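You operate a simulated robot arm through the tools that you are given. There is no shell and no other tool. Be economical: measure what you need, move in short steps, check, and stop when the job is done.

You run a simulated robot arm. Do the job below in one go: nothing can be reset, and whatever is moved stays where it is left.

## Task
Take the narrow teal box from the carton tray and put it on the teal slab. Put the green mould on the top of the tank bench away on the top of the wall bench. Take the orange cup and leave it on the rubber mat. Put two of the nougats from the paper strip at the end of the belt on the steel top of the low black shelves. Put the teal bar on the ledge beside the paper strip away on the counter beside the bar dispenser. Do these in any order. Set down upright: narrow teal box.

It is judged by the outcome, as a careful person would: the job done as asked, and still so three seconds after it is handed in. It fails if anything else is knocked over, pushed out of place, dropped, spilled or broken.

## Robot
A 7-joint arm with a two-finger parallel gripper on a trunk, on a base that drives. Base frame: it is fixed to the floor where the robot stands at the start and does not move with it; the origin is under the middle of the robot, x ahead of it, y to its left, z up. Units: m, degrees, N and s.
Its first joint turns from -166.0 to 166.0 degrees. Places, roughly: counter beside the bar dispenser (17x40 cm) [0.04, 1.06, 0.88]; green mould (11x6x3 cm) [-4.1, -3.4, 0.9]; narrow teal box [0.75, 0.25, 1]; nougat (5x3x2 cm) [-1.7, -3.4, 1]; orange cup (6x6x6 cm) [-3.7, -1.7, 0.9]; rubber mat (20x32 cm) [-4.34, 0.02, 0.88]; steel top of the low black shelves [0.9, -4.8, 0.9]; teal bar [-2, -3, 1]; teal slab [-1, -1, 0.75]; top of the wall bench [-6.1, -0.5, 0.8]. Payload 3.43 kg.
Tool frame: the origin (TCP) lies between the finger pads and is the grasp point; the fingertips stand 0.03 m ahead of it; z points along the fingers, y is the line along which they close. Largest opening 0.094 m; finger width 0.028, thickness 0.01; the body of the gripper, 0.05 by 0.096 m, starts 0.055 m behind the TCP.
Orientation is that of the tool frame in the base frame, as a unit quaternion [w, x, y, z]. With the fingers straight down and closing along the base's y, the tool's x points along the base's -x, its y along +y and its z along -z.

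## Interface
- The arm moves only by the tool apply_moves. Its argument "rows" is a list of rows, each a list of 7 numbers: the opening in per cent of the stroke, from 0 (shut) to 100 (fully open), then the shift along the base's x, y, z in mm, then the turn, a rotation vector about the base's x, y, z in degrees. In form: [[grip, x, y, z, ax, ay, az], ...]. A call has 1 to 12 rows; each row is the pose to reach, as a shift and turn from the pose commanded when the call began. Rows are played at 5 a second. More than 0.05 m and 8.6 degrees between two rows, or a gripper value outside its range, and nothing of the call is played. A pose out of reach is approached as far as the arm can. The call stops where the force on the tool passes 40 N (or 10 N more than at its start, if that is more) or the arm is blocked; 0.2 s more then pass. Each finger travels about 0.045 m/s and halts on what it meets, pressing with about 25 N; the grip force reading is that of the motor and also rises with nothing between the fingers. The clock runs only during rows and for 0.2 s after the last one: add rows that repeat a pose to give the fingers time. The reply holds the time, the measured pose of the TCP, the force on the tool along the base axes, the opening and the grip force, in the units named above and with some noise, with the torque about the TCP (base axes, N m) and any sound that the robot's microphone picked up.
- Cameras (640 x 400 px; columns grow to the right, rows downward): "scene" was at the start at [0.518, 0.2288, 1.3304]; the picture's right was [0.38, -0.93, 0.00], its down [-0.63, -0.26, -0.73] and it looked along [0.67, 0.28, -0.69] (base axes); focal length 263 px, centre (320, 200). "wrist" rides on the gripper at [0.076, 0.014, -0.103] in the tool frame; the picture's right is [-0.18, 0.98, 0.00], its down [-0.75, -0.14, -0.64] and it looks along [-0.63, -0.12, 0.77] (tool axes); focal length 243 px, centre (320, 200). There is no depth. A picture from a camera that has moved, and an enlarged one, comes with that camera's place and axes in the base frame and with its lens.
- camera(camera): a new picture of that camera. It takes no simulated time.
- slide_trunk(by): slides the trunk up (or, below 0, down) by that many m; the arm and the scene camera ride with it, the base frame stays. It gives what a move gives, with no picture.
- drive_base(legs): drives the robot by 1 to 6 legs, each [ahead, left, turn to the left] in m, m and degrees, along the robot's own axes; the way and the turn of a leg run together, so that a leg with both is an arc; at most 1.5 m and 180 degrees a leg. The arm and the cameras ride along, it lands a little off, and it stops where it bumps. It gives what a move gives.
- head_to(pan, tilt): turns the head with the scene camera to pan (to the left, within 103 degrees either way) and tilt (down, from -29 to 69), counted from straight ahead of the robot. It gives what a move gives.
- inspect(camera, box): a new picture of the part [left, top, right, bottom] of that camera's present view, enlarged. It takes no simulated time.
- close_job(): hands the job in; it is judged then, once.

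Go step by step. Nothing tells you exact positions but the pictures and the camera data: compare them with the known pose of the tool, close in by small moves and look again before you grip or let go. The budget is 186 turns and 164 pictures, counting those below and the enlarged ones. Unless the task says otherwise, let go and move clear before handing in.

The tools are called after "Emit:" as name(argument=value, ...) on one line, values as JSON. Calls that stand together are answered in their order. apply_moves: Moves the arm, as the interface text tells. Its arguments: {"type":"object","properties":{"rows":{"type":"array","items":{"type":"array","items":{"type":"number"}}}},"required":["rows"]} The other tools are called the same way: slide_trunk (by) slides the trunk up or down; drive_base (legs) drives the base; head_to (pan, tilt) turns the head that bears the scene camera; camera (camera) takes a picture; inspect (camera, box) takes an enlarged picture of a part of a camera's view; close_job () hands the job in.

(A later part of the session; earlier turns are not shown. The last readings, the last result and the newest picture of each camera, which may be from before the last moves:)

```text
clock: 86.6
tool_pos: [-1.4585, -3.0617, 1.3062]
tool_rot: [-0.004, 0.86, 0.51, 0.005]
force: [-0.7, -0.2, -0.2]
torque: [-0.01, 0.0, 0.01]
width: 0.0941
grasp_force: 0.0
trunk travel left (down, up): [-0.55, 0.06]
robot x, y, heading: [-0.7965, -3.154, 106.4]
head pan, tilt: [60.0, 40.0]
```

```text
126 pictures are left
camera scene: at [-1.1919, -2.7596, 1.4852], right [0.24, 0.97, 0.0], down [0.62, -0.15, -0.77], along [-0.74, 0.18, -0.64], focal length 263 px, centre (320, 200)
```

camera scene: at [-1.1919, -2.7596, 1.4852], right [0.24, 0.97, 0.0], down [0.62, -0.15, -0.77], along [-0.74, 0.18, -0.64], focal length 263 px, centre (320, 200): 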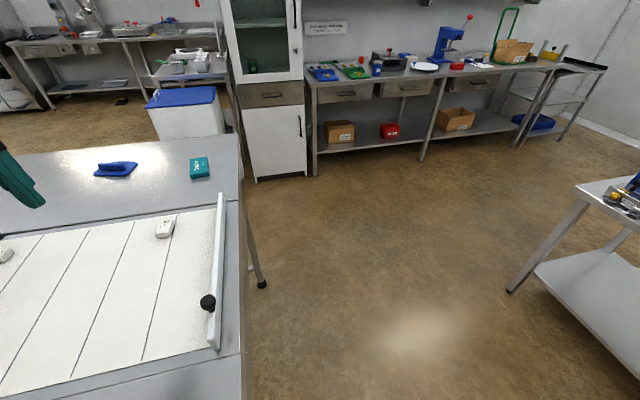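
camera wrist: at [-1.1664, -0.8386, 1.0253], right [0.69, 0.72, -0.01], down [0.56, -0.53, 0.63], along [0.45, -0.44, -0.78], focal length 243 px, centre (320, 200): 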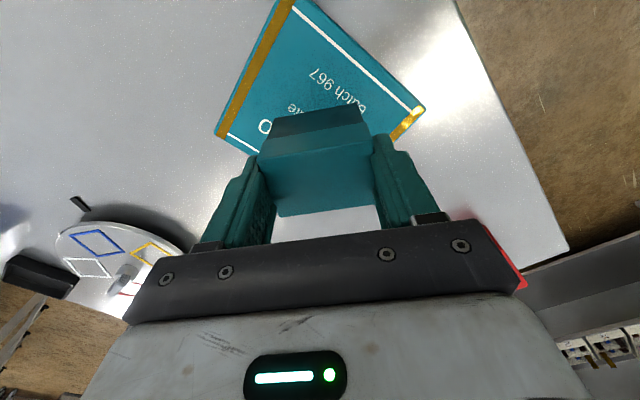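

Nougat near the north end is at about [-1.709, -3.018, 1.028]. I edge closer to the belt and look at the others.

Emit:
drive_base(legs=[[-0.05, 0.12, 0]])

Emit:
head_to(pan=85, tilt=45)

Emit:
camera(camera="scene")

Emit:
camera(camera="wrist")

```text
clock: 87.9
tool_pos: [-1.5569, -3.1425, 1.3064]
tool_rot: [-0.005, 0.862, 0.508, 0.006]
force: [0.0, -0.1, -0.1]
torque: [0.02, 0.03, 0.02]
width: 0.094
grasp_force: 0.1
trunk travel left (down, up): [-0.55, 0.06]
robot x, y, heading: [-0.8973, -3.233, 106.4]
head pan, tilt: [60.0, 40.0]
```

```text
clock: 88.8
tool_pos: [-1.5573, -3.1428, 1.3065]
tool_rot: [-0.005, 0.861, 0.509, 0.005]
force: [0.4, 0.2, -0.7]
torque: [0.02, 0.02, 0.02]
width: 0.094
grasp_force: 0.1
trunk travel left (down, up): [-0.55, 0.06]
robot x, y, heading: [-0.9005, -3.2354, 106.1]
head pan, tilt: [85.0, 45.0]
```

```text
125 pictures are left
camera scene: at [-1.2885, -2.8762, 1.478], right [-0.19, 0.98, 0.0], down [0.69, 0.14, -0.71], along [-0.69, -0.14, -0.71], focal length 263 px, centre (320, 200)
```

scene: 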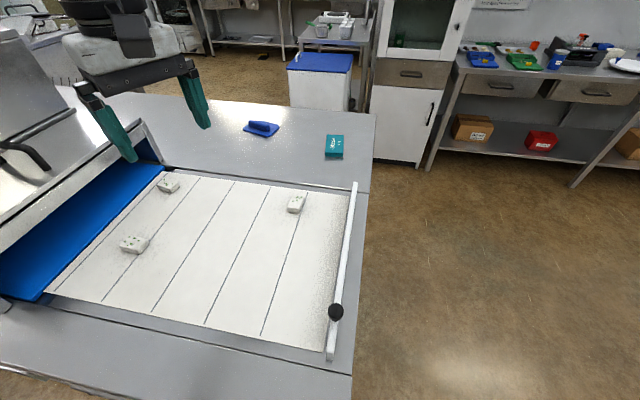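

```text
124 pictures are left
camera wrist: at [-1.5084, -3.0851, 1.4111], right [0.77, -0.64, -0.01], down [-0.49, -0.6, 0.63], along [-0.41, -0.48, -0.78], focal length 243 px, centre (320, 200)
```

wrist: 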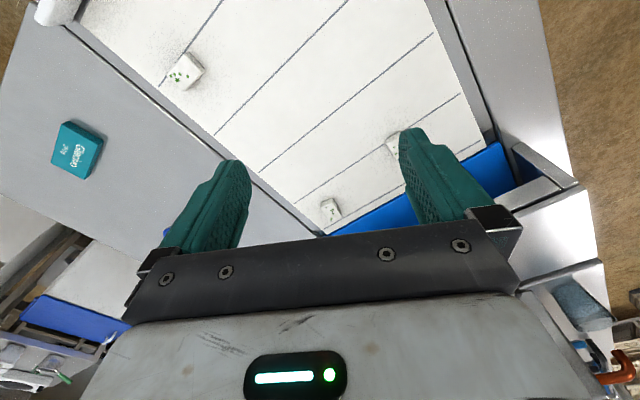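

Emit:
inspect(camera="scene", box=[90, 170, 250, 270])

Emit:
inspect(camera="scene", box=[260, 120, 380, 220])

```text
4.00 times, centred on (170, 220) of scene
camera zoom: at [-1.2885, -2.8762, 1.478], right [-0.19, 0.98, 0.0], down [0.69, 0.14, -0.71], along [-0.69, -0.14, -0.71], focal length 1052 px, centre (920, 120)
```

zoom: 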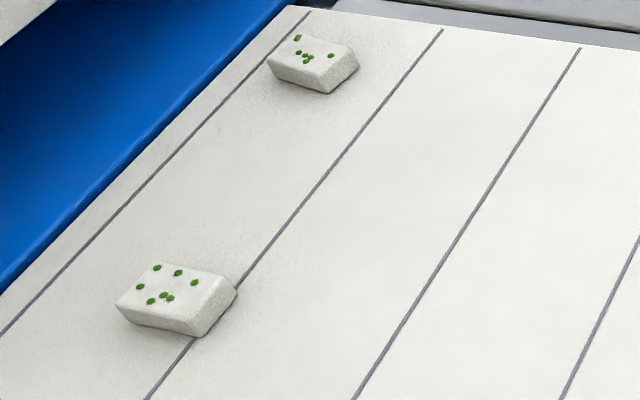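

```text
4.00 times, centred on (320, 170) of scene
camera zoom: at [-1.2885, -2.8762, 1.478], right [-0.19, 0.98, 0.0], down [0.69, 0.14, -0.71], along [-0.69, -0.14, -0.71], focal length 1052 px, centre (320, 320)
```

zoom: 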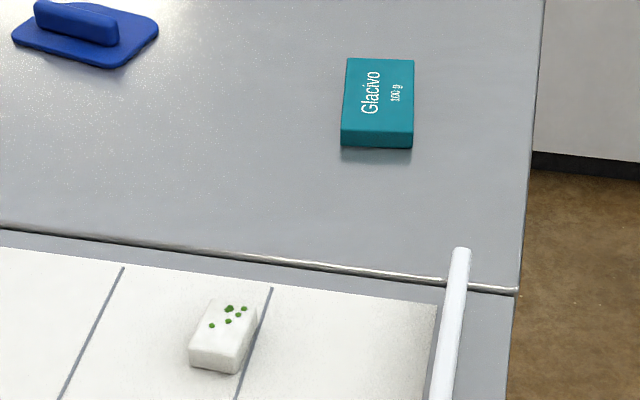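

Nougat B is centred near [-1.529, -3.319], long side along y. I move above with the gripper closing along x and come down to check.

Emit:
apply_moves(rows=[[60, 7, -44, 0, 0, 0, 7], [60, 14, -88, 0, 0, 0, 14], [60, 21, -132, 0, 0, 0, 21], [60, 28, -176, 0, 0, 0, 28.8], [60, 28, -176, -45, 0, 0, 28.8], [60, 28, -176, -90, 0, 0, 28.8], [60, 28, -176, -135, 0, 0, 28.8], [60, 28, -176, -175, 0, 0, 28.8], [60, 28, -176, -195, 0, 0, 28.8], [60, 28, -176, -195, 0, 0, 28.8]])

Emit:
camera(camera="wrist")

Emit:
camera(camera="scene")

```text
clock: 91.0
tool_pos: [-1.529, -3.3206, 1.106]
tool_rot: [-0.006, 0.707, 0.707, 0.003]
force: [-0.2, 0.1, 0.1]
torque: [-0.01, -0.01, 0.02]
width: 0.0567
grasp_force: 0.1
trunk travel left (down, up): [-0.55, 0.06]
robot x, y, heading: [-0.8949, -3.232, 106.2]
head pan, tilt: [85.0, 45.0]
```

```text
121 pictures are left
camera wrist: at [-1.5137, -3.2462, 1.2127], right [0.98, -0.19, -0.01], down [-0.14, -0.76, 0.63], along [-0.12, -0.62, -0.77], focal length 243 px, centre (320, 200)
```

wrist: 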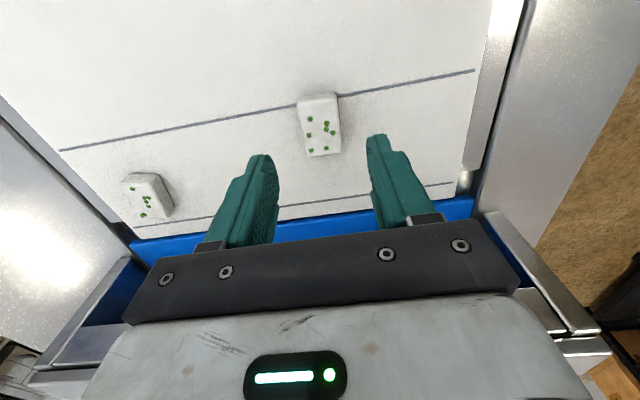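

```text
120 pictures are left
camera scene: at [-1.2885, -2.8763, 1.4779], right [-0.19, 0.98, 0.0], down [0.69, 0.14, -0.71], along [-0.69, -0.14, -0.71], focal length 263 px, centre (320, 200)
```

scene: 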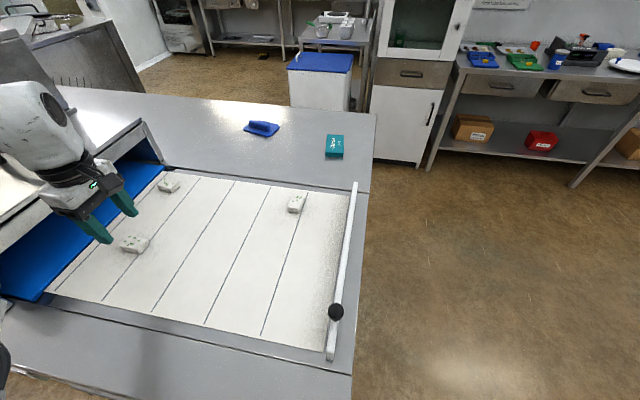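

Aligned. I descend with partial opening and close gently on the nougat.

Emit:
apply_moves(rows=[[60, 0, 0, -30, 0, 0, 0], [60, 0, 0, -52, 0, 0, 0], [60, 0, 0, -61, 0, 0, 0], [60, 0, 0, -61, 0, 0, 0], [20, 0, 0, -61, 0, 0, 0], [15, 0, 0, -61, 0, 0, 0], [15, 0, 0, -61, 0, 0, 0], [15, 0, 0, -61, 0, 0, 0]])

Emit:
camera(camera="wrist")

```text
clock: 92.8
tool_pos: [-1.5303, -3.3187, 1.0483]
tool_rot: [-0.006, 0.708, 0.706, 0.004]
force: [0.7, -0.3, 0.2]
torque: [-0.02, 0.01, 0.02]
width: 0.0286
grasp_force: 25.4
trunk travel left (down, up): [-0.55, 0.06]
robot x, y, heading: [-0.8988, -3.2338, 106.1]
head pan, tilt: [85.0, 45.0]
```

```text
119 pictures are left
camera wrist: at [-1.5156, -3.2453, 1.1525], right [0.98, -0.19, -0.01], down [-0.14, -0.76, 0.63], along [-0.12, -0.62, -0.78], focal length 243 px, centre (320, 200)
```

wrist: 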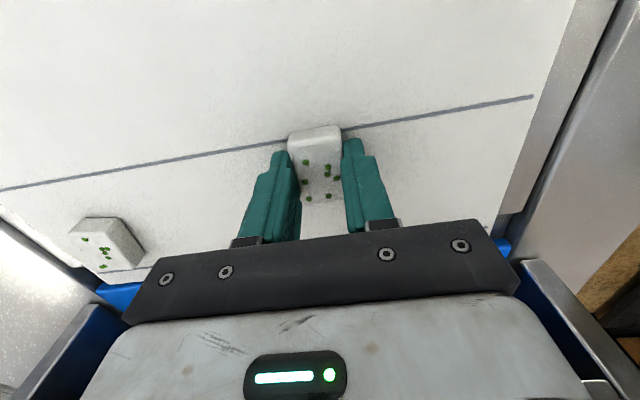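

Nougat B is held. I lift it, back away from the belt southwards with the arm kept to the west, then turn toward the low shelves.

Emit:
apply_moves(rows=[[15, 0, 0, 20, 0, 0, 0], [15, 0, 0, 60, 0, 0, 0], [15, 0, 0, 105, 0, 0, 0], [15, 0, 0, 150, 0, 0, 0], [15, 0, 0, 195, 0, 0, 0], [15, 0, 0, 240, 0, 0, 0], [15, 0, 0, 255, 0, 0, 0], [15, 0, 0, 255, 0, 0, 0]])

Emit:
drive_base(legs=[[0, -0.5, 0], [-1.4, 0.05, 0], [0, 0, 60]])

Emit:
head_to(pan=70, tilt=20)

Emit:
camera(camera="scene")

```text
clock: 94.6
tool_pos: [-1.5271, -3.3175, 1.3068]
tool_rot: [-0.006, 0.708, 0.707, 0.004]
force: [0.1, -0.8, -1.0]
torque: [0.0, 0.01, 0.0]
width: 0.0285
grasp_force: 24.5
trunk travel left (down, up): [-0.55, 0.06]
robot x, y, heading: [-0.898, -3.2336, 106.2]
head pan, tilt: [85.0, 45.0]
```

```text
clock: 106.9
tool_pos: [-0.2506, -5.0533, 1.3061]
tool_rot: [-0.008, 0.228, 0.974, 0.001]
force: [-0.4, 0.3, -0.3]
torque: [-0.01, 0.01, -0.02]
width: 0.0284
grasp_force: 25.2
trunk travel left (down, up): [-0.55, 0.06]
robot x, y, heading: [-0.0447, -4.4481, 169.9]
head pan, tilt: [85.0, 45.0]
```

```text
clock: 107.8
tool_pos: [-0.2498, -5.0516, 1.3053]
tool_rot: [-0.007, 0.228, 0.974, 0.0]
force: [0.4, 0.0, -0.6]
torque: [0.0, -0.01, 0.02]
width: 0.0288
grasp_force: 25.1
trunk travel left (down, up): [-0.55, 0.06]
robot x, y, heading: [-0.0504, -4.4483, 169.9]
head pan, tilt: [70.0, 20.0]
```

```text
118 pictures are left
camera scene: at [-0.5633, -4.6429, 1.5166], right [-0.87, 0.5, 0.0], down [0.17, 0.3, -0.94], along [-0.47, -0.81, -0.34], focal length 263 px, centre (320, 200)
```

scene: 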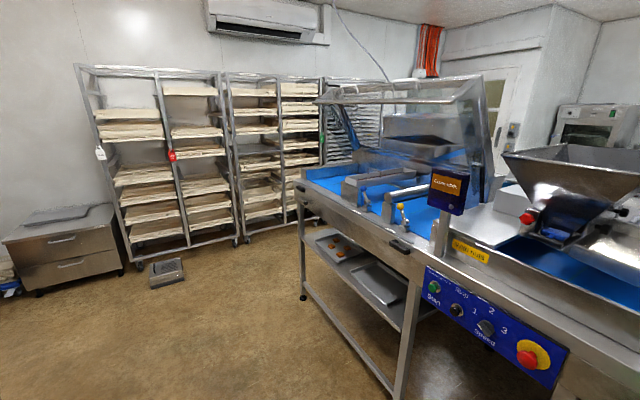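

Clear to the south. I keep turning left until the shelves are on the robot's left.

Emit:
drive_base(legs=[[0, 0, 105]])

Emit:
head_to(pan=50, tilt=40)

Emit:
camera(camera="scene")

```text
clock: 112.6
tool_pos: [0.5898, -4.4884, 1.3063]
tool_rot: [-0.004, -0.635, 0.773, -0.006]
force: [1.3, 0.2, 0.2]
torque: [-0.01, 0.0, -0.01]
width: 0.0287
grasp_force: 24.8
trunk travel left (down, up): [-0.55, 0.06]
robot x, y, heading: [-0.0426, -4.4487, -84.8]
head pan, tilt: [70.0, 20.0]
```

```text
clock: 113.4
tool_pos: [0.5883, -4.4871, 1.307]
tool_rot: [-0.004, -0.636, 0.772, -0.006]
force: [0.0, 0.3, -0.6]
torque: [-0.04, -0.01, -0.03]
width: 0.0288
grasp_force: 24.8
trunk travel left (down, up): [-0.55, 0.06]
robot x, y, heading: [-0.0477, -4.4505, -84.9]
head pan, tilt: [50.0, 40.0]
```

```text
117 pictures are left
camera scene: at [0.2569, -4.9184, 1.4853], right [-0.57, -0.82, 0.0], down [-0.53, 0.37, -0.77], along [0.63, -0.44, -0.64], focal length 263 px, centre (320, 200)
```

scene: 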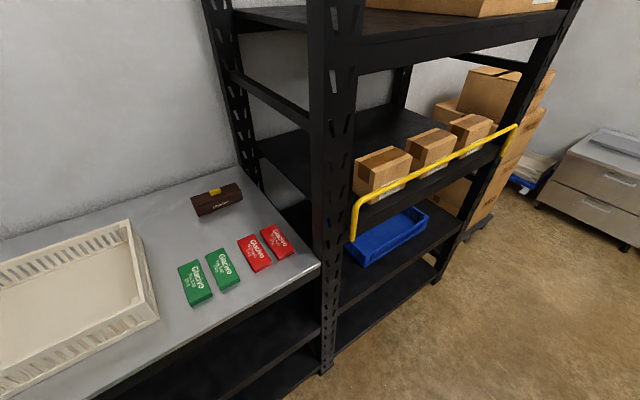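

The steel top has free space behind the four bars (about x 0.90, y −4.82…−5.0). I edge the base closer.

Emit:
drive_base(legs=[[0.31, 0.16, 0]])

Emit:
head_to(pan=75, tilt=45)

Emit:
camera(camera="scene")

Emit:
camera(camera="wrist")

```text
clock: 115.7
tool_pos: [0.7771, -4.7813, 1.3066]
tool_rot: [-0.005, -0.635, 0.773, -0.006]
force: [0.1, 0.0, -0.4]
torque: [-0.01, -0.01, 0.01]
width: 0.0289
grasp_force: 25.0
trunk travel left (down, up): [-0.55, 0.06]
robot x, y, heading: [0.1432, -4.7437, -84.9]
head pan, tilt: [50.0, 40.0]
```

```text
clock: 116.6
tool_pos: [0.7767, -4.7825, 1.3054]
tool_rot: [-0.004, -0.635, 0.772, -0.006]
force: [-0.5, -0.4, -0.4]
torque: [-0.01, 0.01, -0.01]
width: 0.0288
grasp_force: 25.0
trunk travel left (down, up): [-0.55, 0.06]
robot x, y, heading: [0.1405, -4.7404, -84.8]
head pan, tilt: [75.0, 45.0]
```

```text
116 pictures are left
camera scene: at [0.4554, -5.1771, 1.478], right [-0.17, -0.98, 0.0], down [-0.7, 0.12, -0.71], along [0.7, -0.12, -0.71], focal length 263 px, centre (320, 200)
```

scene: 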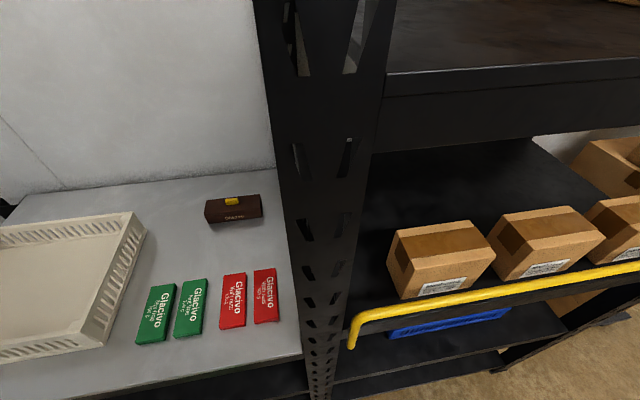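

```text
115 pictures are left
camera wrist: at [0.7488, -4.8524, 1.4109], right [-0.93, 0.37, -0.01], down [0.28, 0.72, 0.63], along [0.24, 0.58, -0.78], focal length 243 px, centre (320, 200)
```

wrist: 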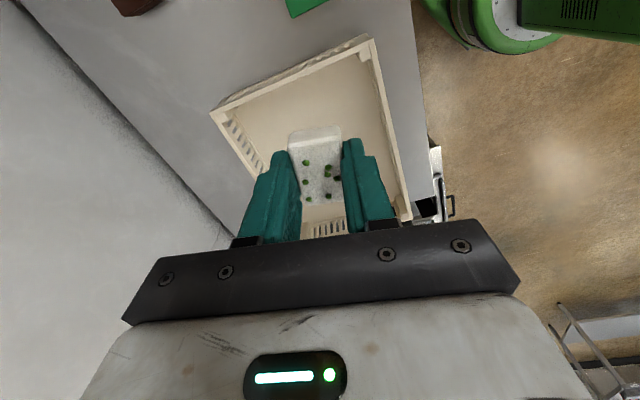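

Free spot at about [0.91, −4.95] between the bars and the brown box. I move over it and down to z≈1.0.

Emit:
apply_moves(rows=[[15, 33, -42, 0, 0, 0, 0], [15, 66, -84, 0, 0, 0, 0], [15, 100, -128, 0, 0, 0, 0], [15, 133, -168, 0, 0, 0, 0], [15, 133, -168, -50, 0, 0, 0], [15, 133, -168, -100, 0, 0, 0], [15, 133, -168, -150, 0, 0, 0], [15, 133, -168, -200, 0, 0, 0], [15, 133, -168, -250, 0, 0, 0], [15, 133, -168, -310, 0, 0, 0], [15, 133, -168, -310, 0, 0, 0]])

Emit:
camera(camera="scene")

```text
refused: row 1 steps farther than a row can; nothing moved
```

```text
114 pictures are left
camera scene: at [0.4554, -5.1771, 1.478], right [-0.17, -0.98, 0.0], down [-0.7, 0.12, -0.71], along [0.7, -0.12, -0.71], focal length 263 px, centre (320, 200)
```

scene: 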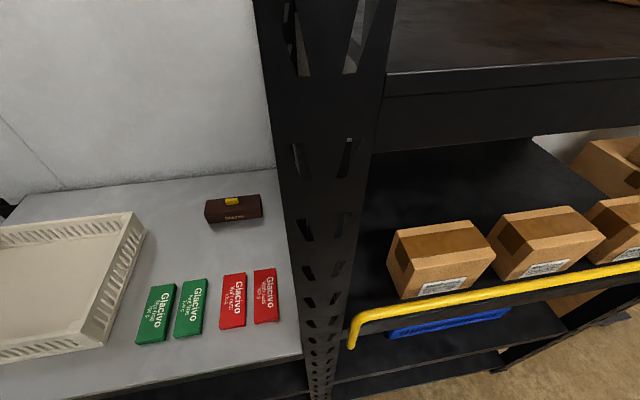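

Emit:
apply_moves(rows=[[15, 27, -33, 0, 0, 0, 0], [15, 54, -67, 0, 0, 0, 0], [15, 80, -101, 0, 0, 0, 0], [15, 107, -135, 0, 0, 0, 0], [15, 133, -168, 0, 0, 0, 0], [15, 133, -168, -48, 0, 0, 0], [15, 133, -168, -96, 0, 0, 0], [15, 133, -168, -144, 0, 0, 0], [15, 133, -168, -192, 0, 0, 0], [15, 133, -168, -240, 0, 0, 0], [15, 133, -168, -288, 0, 0, 0], [15, 133, -168, -305, 0, 0, 0]])

Emit:
camera(camera="scene")

Emit:
camera(camera="wrist")

```text
clock: 119.2
tool_pos: [0.8675, -4.963, 1.0227]
tool_rot: [-0.003, -0.634, 0.774, -0.006]
force: [-0.2, -0.2, -0.6]
torque: [0.02, 0.02, 0.01]
width: 0.0287
grasp_force: 25.1
out of reach, approached as far as the arm can: row 2, 3, 4, 5, 6, 7, 8, 9, 10, 11, 12
trunk travel left (down, up): [-0.55, 0.06]
robot x, y, heading: [0.1432, -4.7435, -84.9]
head pan, tilt: [75.0, 45.0]
```

```text
113 pictures are left
camera scene: at [0.4553, -5.1779, 1.4777], right [-0.17, -0.98, 0.0], down [-0.7, 0.12, -0.71], along [0.7, -0.12, -0.71], focal length 263 px, centre (320, 200)
```

scene: 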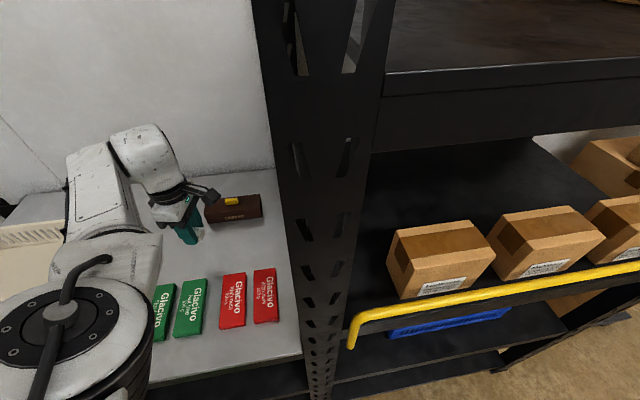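

```text
112 pictures are left
camera wrist: at [0.8385, -5.0342, 1.1271], right [-0.93, 0.37, -0.01], down [0.29, 0.72, 0.63], along [0.24, 0.58, -0.77], focal length 243 px, centre (320, 200)
```

wrist: 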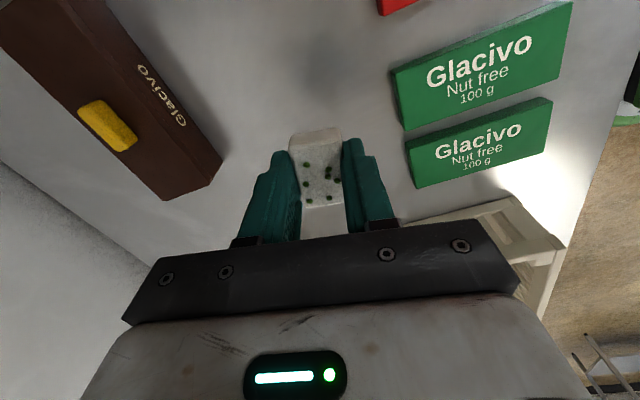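

The arm is at its reach limit with the trunk high; but this spot is already fine. I lower by the trunk.

Emit:
slide_trunk(by=-0.06)

Emit:
camera(camera="wrist")

```text
clock: 120.2
tool_pos: [0.8683, -4.9613, 0.9641]
tool_rot: [-0.004, -0.634, 0.773, -0.007]
force: [0.5, 0.0, -0.6]
torque: [-0.01, 0.01, -0.02]
width: 0.0289
grasp_force: 25.3
trunk travel left (down, up): [-0.49, 0.12]
robot x, y, heading: [0.1434, -4.7448, -84.8]
head pan, tilt: [75.0, 45.0]
```

```text
111 pictures are left
camera wrist: at [0.8387, -5.0329, 1.068], right [-0.93, 0.37, -0.01], down [0.28, 0.72, 0.63], along [0.24, 0.58, -0.77], focal length 243 px, centre (320, 200)
```

wrist: 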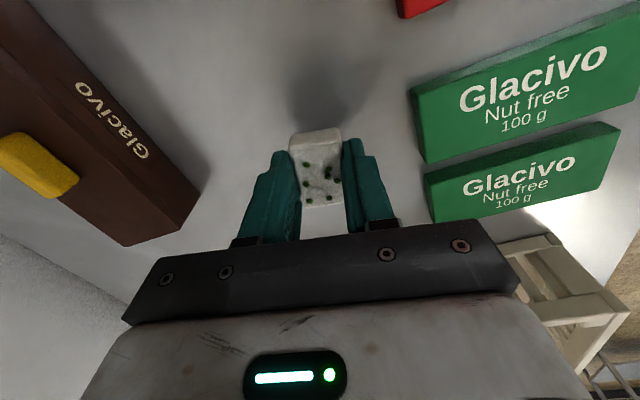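

Emit:
apply_moves(rows=[[15, 0, 0, -8, 0, 0, 0], [15, 0, 0, -16, 0, 0, 0], [15, 0, 0, -22, 0, 0, 0], [15, 0, 0, -22, 0, 0, 0]])

Emit:
camera(camera="wrist")

```text
clock: 121.2
tool_pos: [0.8652, -4.9629, 0.9416]
tool_rot: [-0.003, -0.634, 0.774, -0.007]
force: [0.2, 0.4, 0.5]
torque: [0.01, -0.01, 0.0]
width: 0.0287
grasp_force: 25.6
trunk travel left (down, up): [-0.49, 0.12]
robot x, y, heading: [0.1424, -4.7461, -84.7]
head pan, tilt: [75.0, 45.0]
```

```text
110 pictures are left
camera wrist: at [0.8362, -5.0333, 1.0461], right [-0.93, 0.37, -0.01], down [0.28, 0.72, 0.63], along [0.24, 0.58, -0.77], focal length 243 px, centre (320, 200)
```

wrist: 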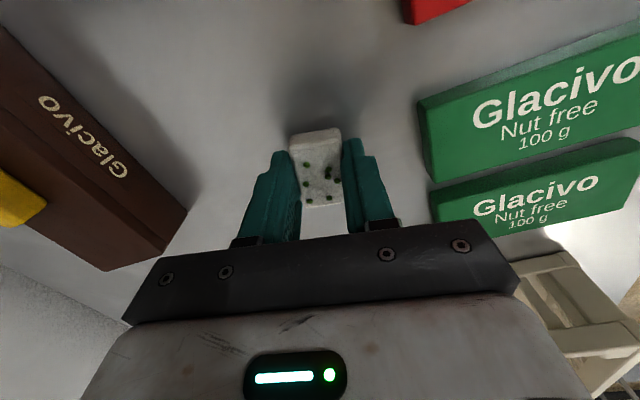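

Emit:
apply_moves(rows=[[15, 0, 0, -3, 0, 0, 0], [15, 0, 0, -6, 0, 0, 0], [15, 0, 0, -8, 0, 0, 0], [15, 0, 0, -8, 0, 0, 0]])

Emit:
inspect(camera="wrist", box=[220, 80, 420, 220])

```text
clock: 122.2
tool_pos: [0.8639, -4.9628, 0.934]
tool_rot: [-0.003, -0.634, 0.773, -0.006]
force: [0.3, 0.3, -0.4]
torque: [0.02, 0.03, 0.0]
width: 0.0285
grasp_force: 24.7
out of reach, approached as far as the arm can: row 1, 2, 3, 4
trunk travel left (down, up): [-0.49, 0.12]
robot x, y, heading: [0.1408, -4.7425, -84.9]
head pan, tilt: [75.0, 45.0]
```

```text
2.86 times, centred on (320, 150) of wrist
camera zoom: at [0.8347, -5.0336, 1.0388], right [-0.93, 0.37, -0.01], down [0.28, 0.72, 0.63], along [0.24, 0.58, -0.77], focal length 693 px, centre (320, 343)
```

zoom: 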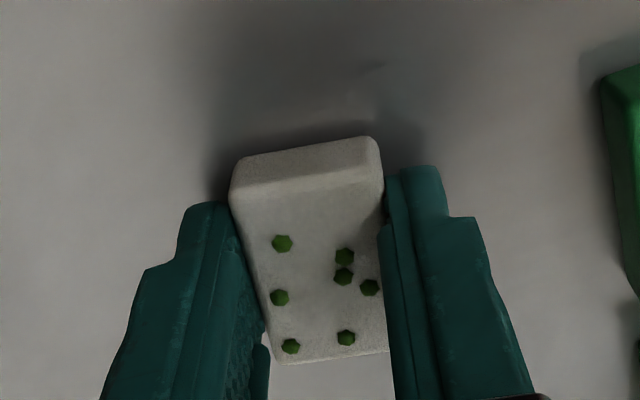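

Emit:
slide_trunk(by=-0.007)

Emit:
inspect(camera="wrist", box=[220, 80, 420, 220])

```text
clock: 122.7
tool_pos: [0.8637, -4.9628, 0.93]
tool_rot: [-0.003, -0.634, 0.773, -0.008]
force: [-5.5, -0.3, 26.7]
torque: [0.18, 0.42, 0.11]
width: 0.0287
grasp_force: 25.1
trunk travel left (down, up): [-0.483, 0.127]
robot x, y, heading: [0.1416, -4.7401, -85.1]
head pan, tilt: [75.0, 45.0]
```

```text
2.86 times, centred on (320, 150) of wrist
camera zoom: at [0.8346, -5.0335, 1.0349], right [-0.93, 0.37, -0.01], down [0.28, 0.72, 0.63], along [0.24, 0.58, -0.77], focal length 693 px, centre (320, 343)
```

zoom: 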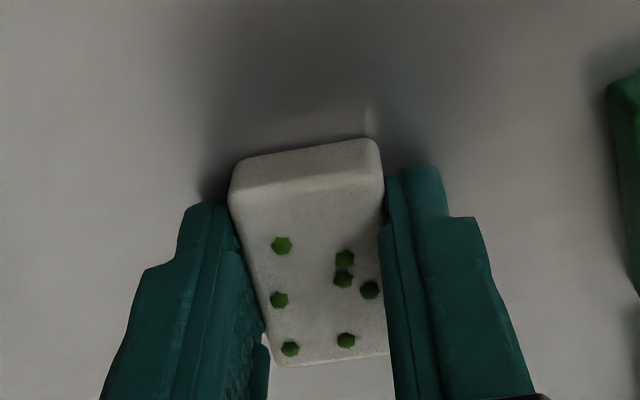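

Contact at TCP 0.930. I relieve, open to half, and raise with the trunk.

Emit:
slide_trunk(by=0.003)

Emit:
apply_moves(rows=[[35, 0, 0, 0, 0, 0, 0], [50, 0, 0, 0, 0, 0, 0], [50, 0, 0, 0, 0, 0, 0], [50, 0, 0, 0, 0, 0, 0]])

Emit:
slide_trunk(by=0.1)

Emit:
camera(camera="wrist")

```text
clock: 123.3
tool_pos: [0.8638, -4.9631, 0.9316]
tool_rot: [-0.003, -0.634, 0.773, -0.007]
force: [1.2, 0.6, 15.7]
torque: [0.05, 0.05, -0.04]
width: 0.0287
grasp_force: 25.0
trunk travel left (down, up): [-0.486, 0.124]
robot x, y, heading: [0.142, -4.7445, -84.8]
head pan, tilt: [75.0, 45.0]
```

```text
clock: 124.3
tool_pos: [0.863, -4.9627, 0.93]
tool_rot: [-0.003, -0.634, 0.773, -0.007]
force: [3.8, -0.9, 12.8]
torque: [0.18, 0.2, -0.12]
width: 0.0443
grasp_force: 0.1
trunk travel left (down, up): [-0.486, 0.124]
robot x, y, heading: [0.1449, -4.7429, -84.9]
head pan, tilt: [75.0, 45.0]
```

```text
clock: 125.6
tool_pos: [0.8647, -4.963, 1.0296]
tool_rot: [-0.004, -0.634, 0.773, -0.007]
force: [0.2, 0.9, -0.8]
torque: [-0.01, -0.03, 0.02]
width: 0.0469
grasp_force: 0.0
trunk travel left (down, up): [-0.586, 0.024]
robot x, y, heading: [0.1481, -4.7413, -84.9]
head pan, tilt: [75.0, 45.0]
```

```text
107 pictures are left
camera wrist: at [0.8347, -5.0337, 1.1346], right [-0.93, 0.37, -0.01], down [0.28, 0.72, 0.63], along [0.24, 0.58, -0.77], focal length 243 px, centre (320, 200)
```

wrist: 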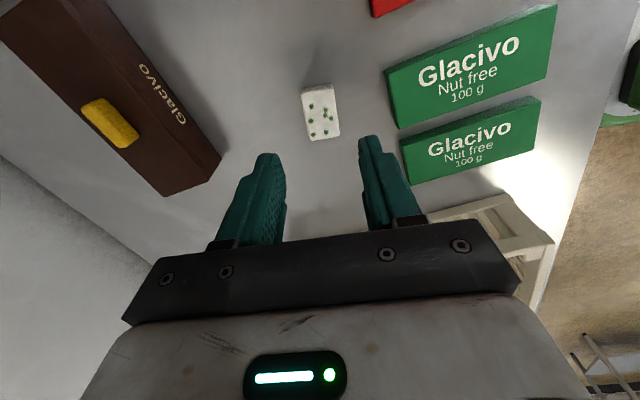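

Nougat 1 rests flat on the steel top. I retract the arm upward and back, then drive back to the belt for nougat A.

Emit:
apply_moves(rows=[[50, 0, 0, 40, 0, 0, 0], [50, 0, 0, 85, 0, 0, 0], [50, 0, 0, 130, 0, 0, 0], [50, 0, 0, 175, 0, 0, 0], [50, 0, 0, 220, 0, 0, 0], [50, -5, 5, 265, 0, 0, 0], [50, -35, 40, 275, 0, 0, 0], [50, -60, 80, 275, 0, 0, 0], [50, -85, 120, 275, 0, 0, 0], [50, -90, 165, 275, 0, 0, 0], [50, -90, 180, 275, 0, 0, 0]])

Emit:
drive_base(legs=[[-0.31, -0.16, 0], [0, 0, -165], [1.4, 0, 0]])

```text
clock: 128.0
tool_pos: [0.7731, -4.7838, 1.304]
tool_rot: [-0.004, -0.634, 0.773, -0.007]
force: [0.3, 0.2, -0.2]
torque: [-0.02, 0.02, 0.03]
width: 0.0471
grasp_force: 0.0
out of reach, approached as far as the arm can: row 2, 3
trunk travel left (down, up): [-0.586, 0.024]
robot x, y, heading: [0.1444, -4.7455, -85.0]
head pan, tilt: [75.0, 45.0]
```

```text
clock: 143.6
tool_pos: [-1.2264, -3.2958, 1.3044]
tool_rot: [-0.007, 0.66, 0.751, 0.003]
force: [0.2, 0.1, -0.4]
torque: [0.0, 0.02, 0.02]
width: 0.0469
grasp_force: 0.2
trunk travel left (down, up): [-0.586, 0.024]
robot x, y, heading: [-0.6123, -3.1326, 113.8]
head pan, tilt: [75.0, 45.0]
```

Emit:
drive_base(legs=[[0.2, 0.26, 0]])

Emit:
head_to(pan=75, tilt=45)

Emit:
inspect(camera="scene", box=[120, 120, 440, 320])

```text
clock: 145.8
tool_pos: [-1.5401, -3.2174, 1.3044]
tool_rot: [-0.007, 0.658, 0.753, 0.003]
force: [-0.4, 0.4, 0.3]
torque: [0.01, -0.03, -0.03]
width: 0.0472
grasp_force: 0.1
trunk travel left (down, up): [-0.586, 0.024]
robot x, y, heading: [-0.9309, -3.0515, 114.1]
head pan, tilt: [75.0, 45.0]
```

```text
clock: 146.4
tool_pos: [-1.5407, -3.2176, 1.3051]
tool_rot: [-0.007, 0.658, 0.753, 0.003]
force: [0.3, 0.2, 0.1]
torque: [-0.01, 0.01, 0.02]
width: 0.0467
grasp_force: 0.0
trunk travel left (down, up): [-0.586, 0.024]
robot x, y, heading: [-0.9378, -3.0524, 114.0]
head pan, tilt: [75.0, 45.0]
```

```text
2.00 times, centred on (280, 220) of scene
camera zoom: at [-1.37, -2.7384, 1.514], right [-0.16, 0.99, 0.0], down [0.7, 0.11, -0.71], along [-0.7, -0.11, -0.71], focal length 526 px, centre (400, 160)
```

zoom: 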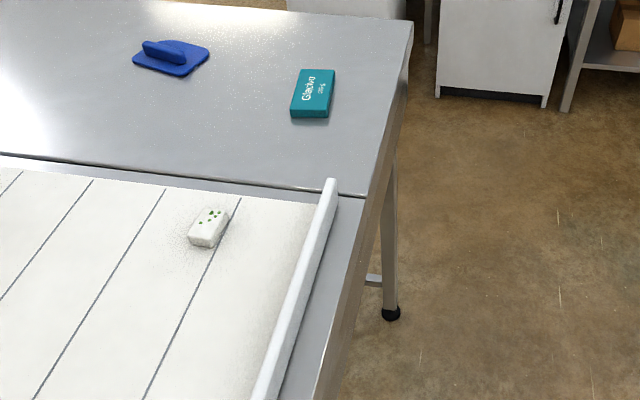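

Nougat A is centred near [-1.705, -3.013], long side along x. I move above it, turning the gripper to close along y.

Emit:
apply_moves(rows=[[60, -14, 17, 0, 0, 0, -8.1], [60, -28, 34, 0, 0, 0, -16.2], [60, -42, 51, 0, 0, 0, -24.3], [60, -56, 68, 0, 0, 0, -32.4], [60, -70, 86, 0, 0, 0, -40.5], [60, -84, 103, 0, 0, 0, -48.6], [60, -98, 120, 0, 0, 0, -56.7], [60, -112, 137, 0, 0, 0, -64.8], [60, -126, 154, 0, 0, 0, -72.9], [60, -140, 171, 0, 0, 0, -81], [60, -154, 188, 0, 0, 0, -89.4], [60, -164, 204, 0, 0, 0, -97.7]])

Emit:
apply_moves(rows=[[60, 0, 0, -45, 0, 0, 0], [60, 0, 0, -90, 0, 0, 0], [60, 0, 0, -135, 0, 0, 0], [60, 0, 0, -180, 0, 0, 0], [60, 0, 0, -192, 0, 0, 0], [60, 0, 0, -192, 0, 0, 0]])

Emit:
camera(camera="wrist")

```text
clock: 149.0
tool_pos: [-1.7073, -3.013, 1.304]
tool_rot: [-0.003, 1.0, -0.003, 0.007]
force: [-0.1, -0.2, -0.1]
torque: [0.02, -0.02, 0.01]
width: 0.0565
grasp_force: 0.1
trunk travel left (down, up): [-0.586, 0.024]
robot x, y, heading: [-0.9322, -3.0501, 113.8]
head pan, tilt: [75.0, 45.0]
```

```text
clock: 150.4
tool_pos: [-1.7085, -3.0134, 1.1098]
tool_rot: [-0.002, 1.0, -0.002, 0.007]
force: [0.0, -1.1, -0.5]
torque: [0.01, -0.03, -0.02]
width: 0.0565
grasp_force: 0.1
trunk travel left (down, up): [-0.586, 0.024]
robot x, y, heading: [-0.9337, -3.0517, 114.0]
head pan, tilt: [75.0, 45.0]
```

```text
105 pictures are left
camera wrist: at [-1.6325, -3.0287, 1.2152], right [-0.19, -0.98, -0.01], down [-0.76, 0.14, 0.63], along [-0.62, 0.12, -0.77], focal length 243 px, centre (320, 200)
```

wrist: 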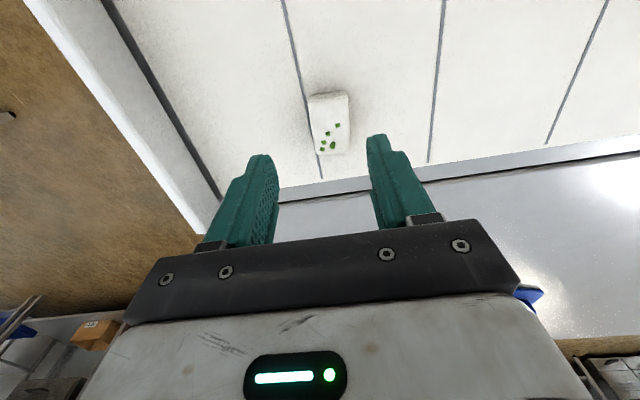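

Nougat sits ~8 mm to −y; I correct, descend and close.

Emit:
apply_moves(rows=[[60, 2, -8, -25, 0, 0, 0], [60, 3, -8, -45, 0, 0, 0], [60, 3, -8, -59, 0, 0, 0], [60, 3, -8, -59, 0, 0, 0], [20, 3, -8, -59, 0, 0, 0], [15, 3, -8, -59, 0, 0, 0], [15, 3, -8, -59, 0, 0, 0], [15, 3, -8, -59, 0, 0, 0]])

Emit:
camera(camera="wrist")

```text
clock: 152.2
tool_pos: [-1.7034, -3.0196, 1.0533]
tool_rot: [-0.002, 1.0, -0.001, 0.006]
force: [0.2, -0.2, 0.8]
torque: [-0.02, 0.0, -0.01]
width: 0.0286
grasp_force: 24.7
trunk travel left (down, up): [-0.586, 0.024]
robot x, y, heading: [-0.9313, -3.053, 114.0]
head pan, tilt: [75.0, 45.0]
```

```text
104 pictures are left
camera wrist: at [-1.6281, -3.0357, 1.1588], right [-0.19, -0.98, -0.01], down [-0.76, 0.14, 0.63], along [-0.62, 0.12, -0.77], focal length 243 px, centre (320, 200)
```

wrist: 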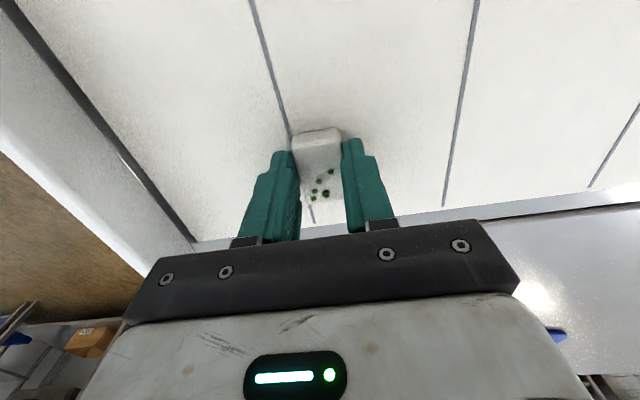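

Held. I lift and repeat the trip to the shelves.

Emit:
apply_moves(rows=[[15, 0, 0, 20, 0, 0, 0], [15, 0, 0, 60, 0, 0, 0], [15, 0, 0, 105, 0, 0, 0], [15, 0, 0, 150, 0, 0, 0], [15, 0, 0, 195, 0, 0, 0], [15, 0, 0, 240, 0, 0, 0], [15, 0, 0, 252, 0, 0, 0]])

Emit:
drive_base(legs=[[0, -0.45, 0], [-0.817, 0.107, 0], [-0.817, 0.107, 0], [0, 0, 161], [0.31, 0.16, 0]])

Emit:
camera(camera="scene")

Emit:
camera(camera="wrist")

```text
clock: 153.8
tool_pos: [-1.7021, -3.0213, 1.3073]
tool_rot: [-0.003, 1.0, 0.0, 0.006]
force: [-0.4, -0.2, -0.6]
torque: [0.01, -0.02, -0.01]
width: 0.0288
grasp_force: 25.3
trunk travel left (down, up): [-0.586, 0.024]
robot x, y, heading: [-0.9306, -3.0552, 113.8]
head pan, tilt: [75.0, 45.0]
```

```text
clock: 173.4
tool_pos: [0.8794, -5.0247, 1.3068]
tool_rot: [-0.007, 0.141, 0.99, -0.001]
force: [0.2, 0.2, -0.6]
torque: [0.0, -0.02, 0.01]
width: 0.0285
grasp_force: 24.7
trunk travel left (down, up): [-0.586, 0.024]
robot x, y, heading: [0.1481, -4.78, -82.0]
head pan, tilt: [75.0, 45.0]
```

```text
103 pictures are left
camera scene: at [0.4817, -5.2017, 1.5139], right [-0.12, -0.99, 0.0], down [-0.7, 0.09, -0.71], along [0.7, -0.09, -0.71], focal length 263 px, centre (320, 200)
```

scene: 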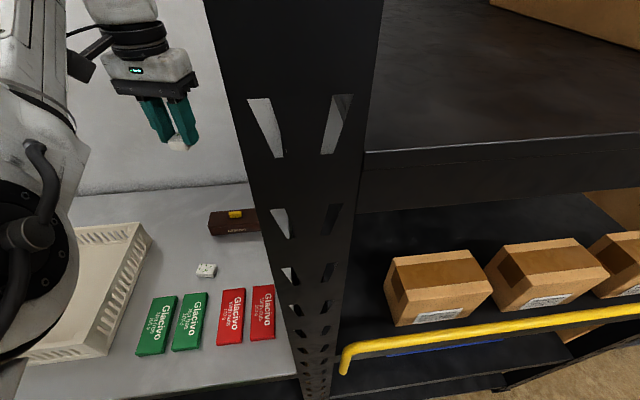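

```text
102 pictures are left
camera wrist: at [0.8116, -4.9912, 1.4114], right [0.45, 0.89, -0.01], down [0.69, -0.34, 0.63], along [0.56, -0.29, -0.77], focal length 243 px, centre (320, 200)
```

wrist: 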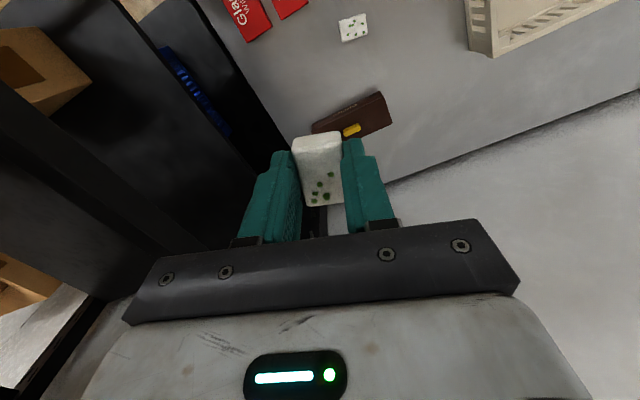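

I shift to [0.88, −4.87], between nougat 1 and the crate, square up, and descend.

Emit:
apply_moves(rows=[[15, 0, 40, 0, 0, 0, 5], [15, 0, 80, 0, 0, 0, 11], [15, 0, 120, 0, 0, 0, 16], [15, 1, 153, 0, 0, 0, 16], [15, 1, 153, -48, 0, 0, 16], [15, 1, 153, -96, 0, 0, 16], [15, 1, 153, -144, 0, 0, 16], [15, 1, 153, -192, 0, 0, 16], [15, 1, 153, -240, 0, 0, 16], [15, 1, 153, -288, 0, 0, 16], [15, 1, 153, -325, 0, 0, 16], [15, 1, 153, -325, 0, 0, 16]])

Emit:
camera(camera="wrist")

Emit:
camera(camera="scene")

```text
clock: 176.0
tool_pos: [0.8479, -4.8863, 1.0047]
tool_rot: [-0.008, 0.001, 1.0, -0.003]
force: [0.9, 0.0, 0.0]
torque: [0.02, 0.02, 0.03]
width: 0.0286
grasp_force: 24.9
out of reach, approached as far as the arm can: row 2, 3, 4, 5, 6, 7, 8, 9, 10, 11, 12
trunk travel left (down, up): [-0.586, 0.024]
robot x, y, heading: [0.144, -4.7828, -81.8]
head pan, tilt: [75.0, 45.0]
```

```text
101 pictures are left
camera wrist: at [0.7729, -4.8721, 1.1099], right [0.19, 0.98, -0.01], down [0.76, -0.14, 0.63], along [0.62, -0.12, -0.77], focal length 243 px, centre (320, 200)
```

wrist: 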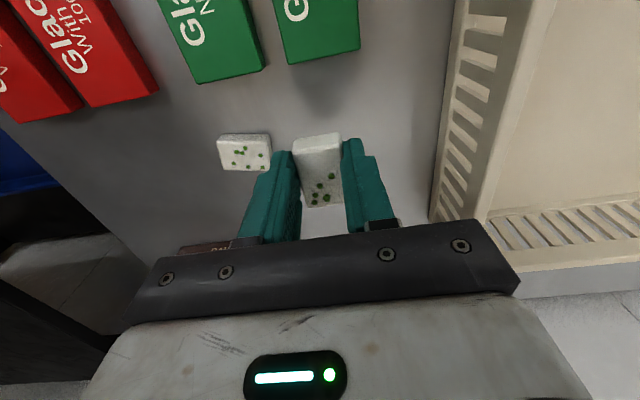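

```text
100 pictures are left
camera scene: at [0.4817, -5.2017, 1.5139], right [-0.12, -0.99, 0.0], down [-0.7, 0.09, -0.71], along [0.7, -0.09, -0.71], focal length 263 px, centre (320, 200)
```

scene: 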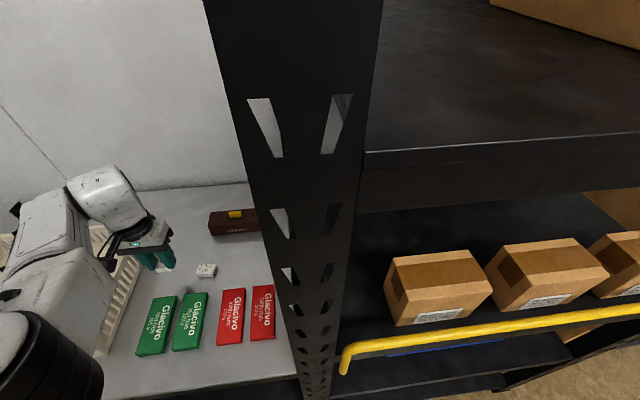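

The arm's reach stops slightly short; I nudge the base a little closer rather than force it.

Emit:
drive_base(legs=[[-0.012, 0.025, 0]])

Emit:
slide_trunk(by=-0.05)

Emit:
camera(camera="wrist")

```text
clock: 176.8
tool_pos: [0.8707, -4.8719, 1.005]
tool_rot: [-0.007, 0.001, 1.0, -0.003]
force: [-0.5, -0.1, -0.2]
torque: [0.02, 0.03, 0.0]
width: 0.0289
grasp_force: 25.0
trunk travel left (down, up): [-0.586, 0.024]
robot x, y, heading: [0.1707, -4.766, -82.0]
head pan, tilt: [75.0, 45.0]
```

```text
clock: 177.7
tool_pos: [0.8704, -4.8724, 0.9554]
tool_rot: [-0.007, 0.002, 1.0, -0.002]
force: [0.1, -0.2, -0.2]
torque: [-0.01, -0.02, 0.04]
width: 0.0285
grasp_force: 25.2
trunk travel left (down, up): [-0.536, 0.074]
robot x, y, heading: [0.1702, -4.7688, -82.1]
head pan, tilt: [75.0, 45.0]
```

```text
99 pictures are left
camera wrist: at [0.7963, -4.8567, 1.0603], right [0.19, 0.98, -0.01], down [0.76, -0.14, 0.63], along [0.62, -0.12, -0.77], focal length 243 px, centre (320, 200)
```

wrist: 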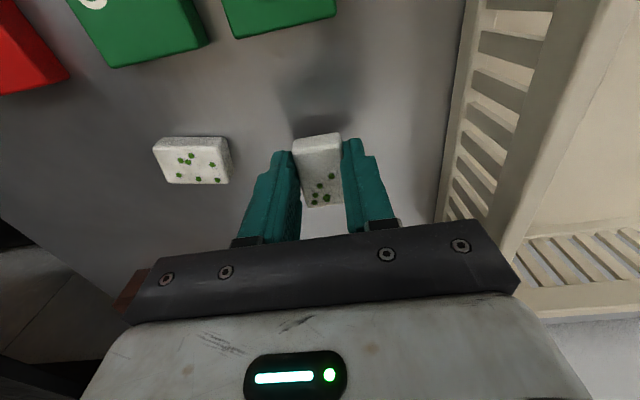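

Emit:
slide_trunk(by=-0.02)

```text
clock: 178.4
tool_pos: [0.8697, -4.8711, 0.9372]
tool_rot: [-0.006, 0.002, 1.0, -0.002]
force: [-1.9, -0.1, 15.8]
torque: [0.0, 0.11, -0.03]
width: 0.0288
grasp_force: 25.3
trunk travel left (down, up): [-0.516, 0.094]
robot x, y, heading: [0.1698, -4.7695, -82.2]
head pan, tilt: [75.0, 45.0]
```

Light contact. I open to half and raise with the trunk.

Emit:
apply_moves(rows=[[35, 0, 0, 0, 0, 0, 0], [50, 0, 0, 0, 0, 0, 0], [50, 0, 0, 0, 0, 0, 0], [50, 0, 0, 0, 0, 0, 0]])

Emit:
slide_trunk(by=0.09)

Emit:
camera(camera="wrist")

```text
clock: 179.4
tool_pos: [0.871, -4.8708, 0.9361]
tool_rot: [-0.008, 0.002, 1.0, -0.003]
force: [0.3, 0.3, 0.3]
torque: [0.01, 0.0, -0.03]
width: 0.0473
grasp_force: 0.0
trunk travel left (down, up): [-0.516, 0.094]
robot x, y, heading: [0.1699, -4.7641, -82.1]
head pan, tilt: [75.0, 45.0]
```

```text
clock: 180.6
tool_pos: [0.871, -4.8709, 1.0247]
tool_rot: [-0.008, 0.002, 1.0, -0.002]
force: [-0.2, -0.7, -0.2]
torque: [-0.02, -0.01, -0.03]
width: 0.0469
grasp_force: 0.1
trunk travel left (down, up): [-0.606, 0.004]
robot x, y, heading: [0.1658, -4.7653, -82.3]
head pan, tilt: [75.0, 45.0]
```

```text
98 pictures are left
camera wrist: at [0.7963, -4.8568, 1.1301], right [0.19, 0.98, -0.01], down [0.76, -0.14, 0.63], along [0.62, -0.12, -0.77], focal length 243 px, centre (320, 200)
```

wrist: 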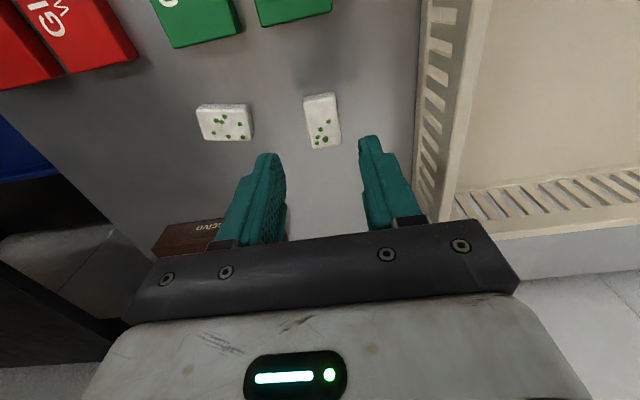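

Both nougats are on the steel top. Now I lift, retreat, and drive round to the north end of the belt for the teal bar.

Emit:
apply_moves(rows=[[50, 0, 0, 45, 0, 0, 0], [50, 0, 0, 90, 0, 0, 0], [50, 0, 0, 135, 0, 0, 0], [50, 0, 0, 180, 0, 0, 0], [50, 0, 0, 225, 0, 0, 0], [50, 0, 0, 270, 0, 0, 0], [50, 0, 0, 280, 0, 0, 0]])

Emit:
drive_base(legs=[[-0.3, -0.2, 0], [0, 0, -77], [-0.27, -1.06, 0], [-0.27, -1.06, 0]])

Emit:
head_to(pan=0, tilt=25)

Emit:
camera(camera="scene")

```text
clock: 182.2
tool_pos: [0.8702, -4.8743, 1.3022]
tool_rot: [-0.007, 0.002, 1.0, -0.004]
force: [0.2, -0.6, 0.3]
torque: [-0.04, 0.02, -0.03]
width: 0.0468
grasp_force: 0.1
out of reach, approached as far as the arm can: row 2, 3
trunk travel left (down, up): [-0.606, 0.004]
robot x, y, heading: [0.169, -4.7646, -82.0]
head pan, tilt: [75.0, 45.0]
```

```text
clock: 198.4
tool_pos: [-0.2084, -3.0246, 1.3016]
tool_rot: [-0.007, 0.633, 0.774, 0.003]
force: [0.1, -0.2, -0.4]
torque: [0.0, 0.0, -0.02]
width: 0.0471
grasp_force: 0.1
trunk travel left (down, up): [-0.606, 0.004]
robot x, y, heading: [-0.252, -2.3162, -160.7]
head pan, tilt: [75.0, 45.0]
```

```text
clock: 199.8
tool_pos: [-0.208, -3.0249, 1.3009]
tool_rot: [-0.008, 0.633, 0.774, 0.003]
force: [-0.2, -0.7, -0.3]
torque: [0.02, -0.02, -0.02]
width: 0.047
grasp_force: 0.1
trunk travel left (down, up): [-0.606, 0.004]
robot x, y, heading: [-0.247, -2.3181, -160.6]
head pan, tilt: [0.0, 25.0]
```

```text
97 pictures are left
camera scene: at [-0.6856, -2.6804, 1.5645], right [-0.34, 0.94, 0.0], down [0.4, 0.14, -0.91], along [-0.85, -0.3, -0.42], focal length 263 px, centre (320, 200)
```

scene: 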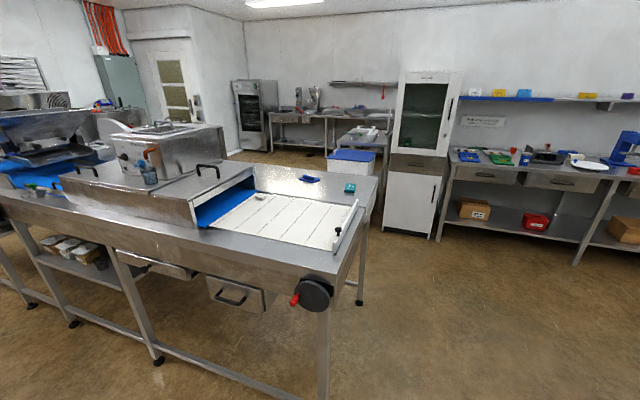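

Emit:
drive_base(legs=[[0.75, -0.27, 0], [0.72, -0.27, 0]])

Emit:
head_to(pan=75, tilt=48)

Emit:
camera(camera="scene")

Emit:
camera(camera="wrist")

```text
clock: 207.9
tool_pos: [-1.7788, -3.0276, 1.3009]
tool_rot: [-0.007, 0.632, 0.775, 0.002]
force: [0.2, 0.2, 0.6]
torque: [-0.01, 0.01, 0.03]
width: 0.0472
grasp_force: 0.1
trunk travel left (down, up): [-0.606, 0.004]
robot x, y, heading: [-1.8191, -2.3259, -160.2]
head pan, tilt: [0.0, 25.0]
```

```text
clock: 209.3
tool_pos: [-1.7784, -3.0283, 1.3011]
tool_rot: [-0.007, 0.632, 0.775, 0.002]
force: [-0.4, 0.1, 0.3]
torque: [-0.03, 0.0, 0.01]
width: 0.0468
grasp_force: 0.2
trunk travel left (down, up): [-0.606, 0.004]
robot x, y, heading: [-1.8155, -2.3218, -160.1]
head pan, tilt: [75.0, 48.0]
```

```text
96 pictures are left
camera scene: at [-2.1638, -2.7318, 1.5298], right [-1.0, -0.08, 0.0], down [-0.06, 0.74, -0.67], along [0.05, -0.67, -0.74], focal length 263 px, centre (320, 200)
```

scene: 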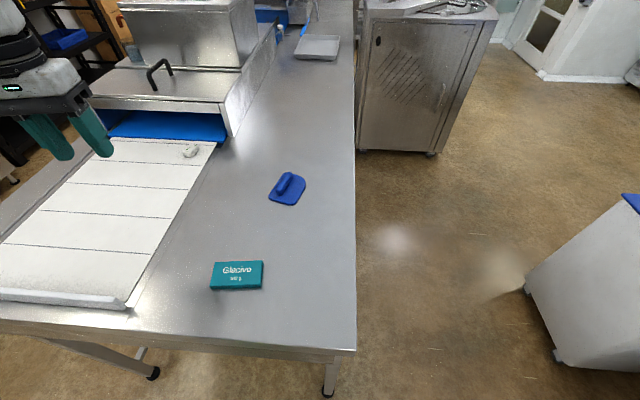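

```text
95 pictures are left
camera wrist: at [-1.7793, -2.9526, 1.406], right [1.0, 0.02, -0.01], down [0.02, -0.77, 0.63], along [0.01, -0.63, -0.77], focal length 243 px, centre (320, 200)
```

wrist: 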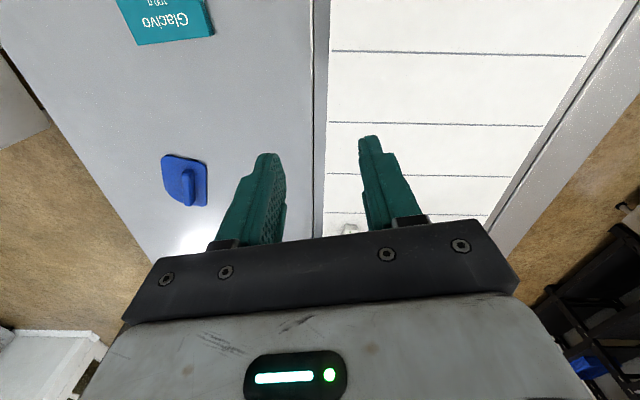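

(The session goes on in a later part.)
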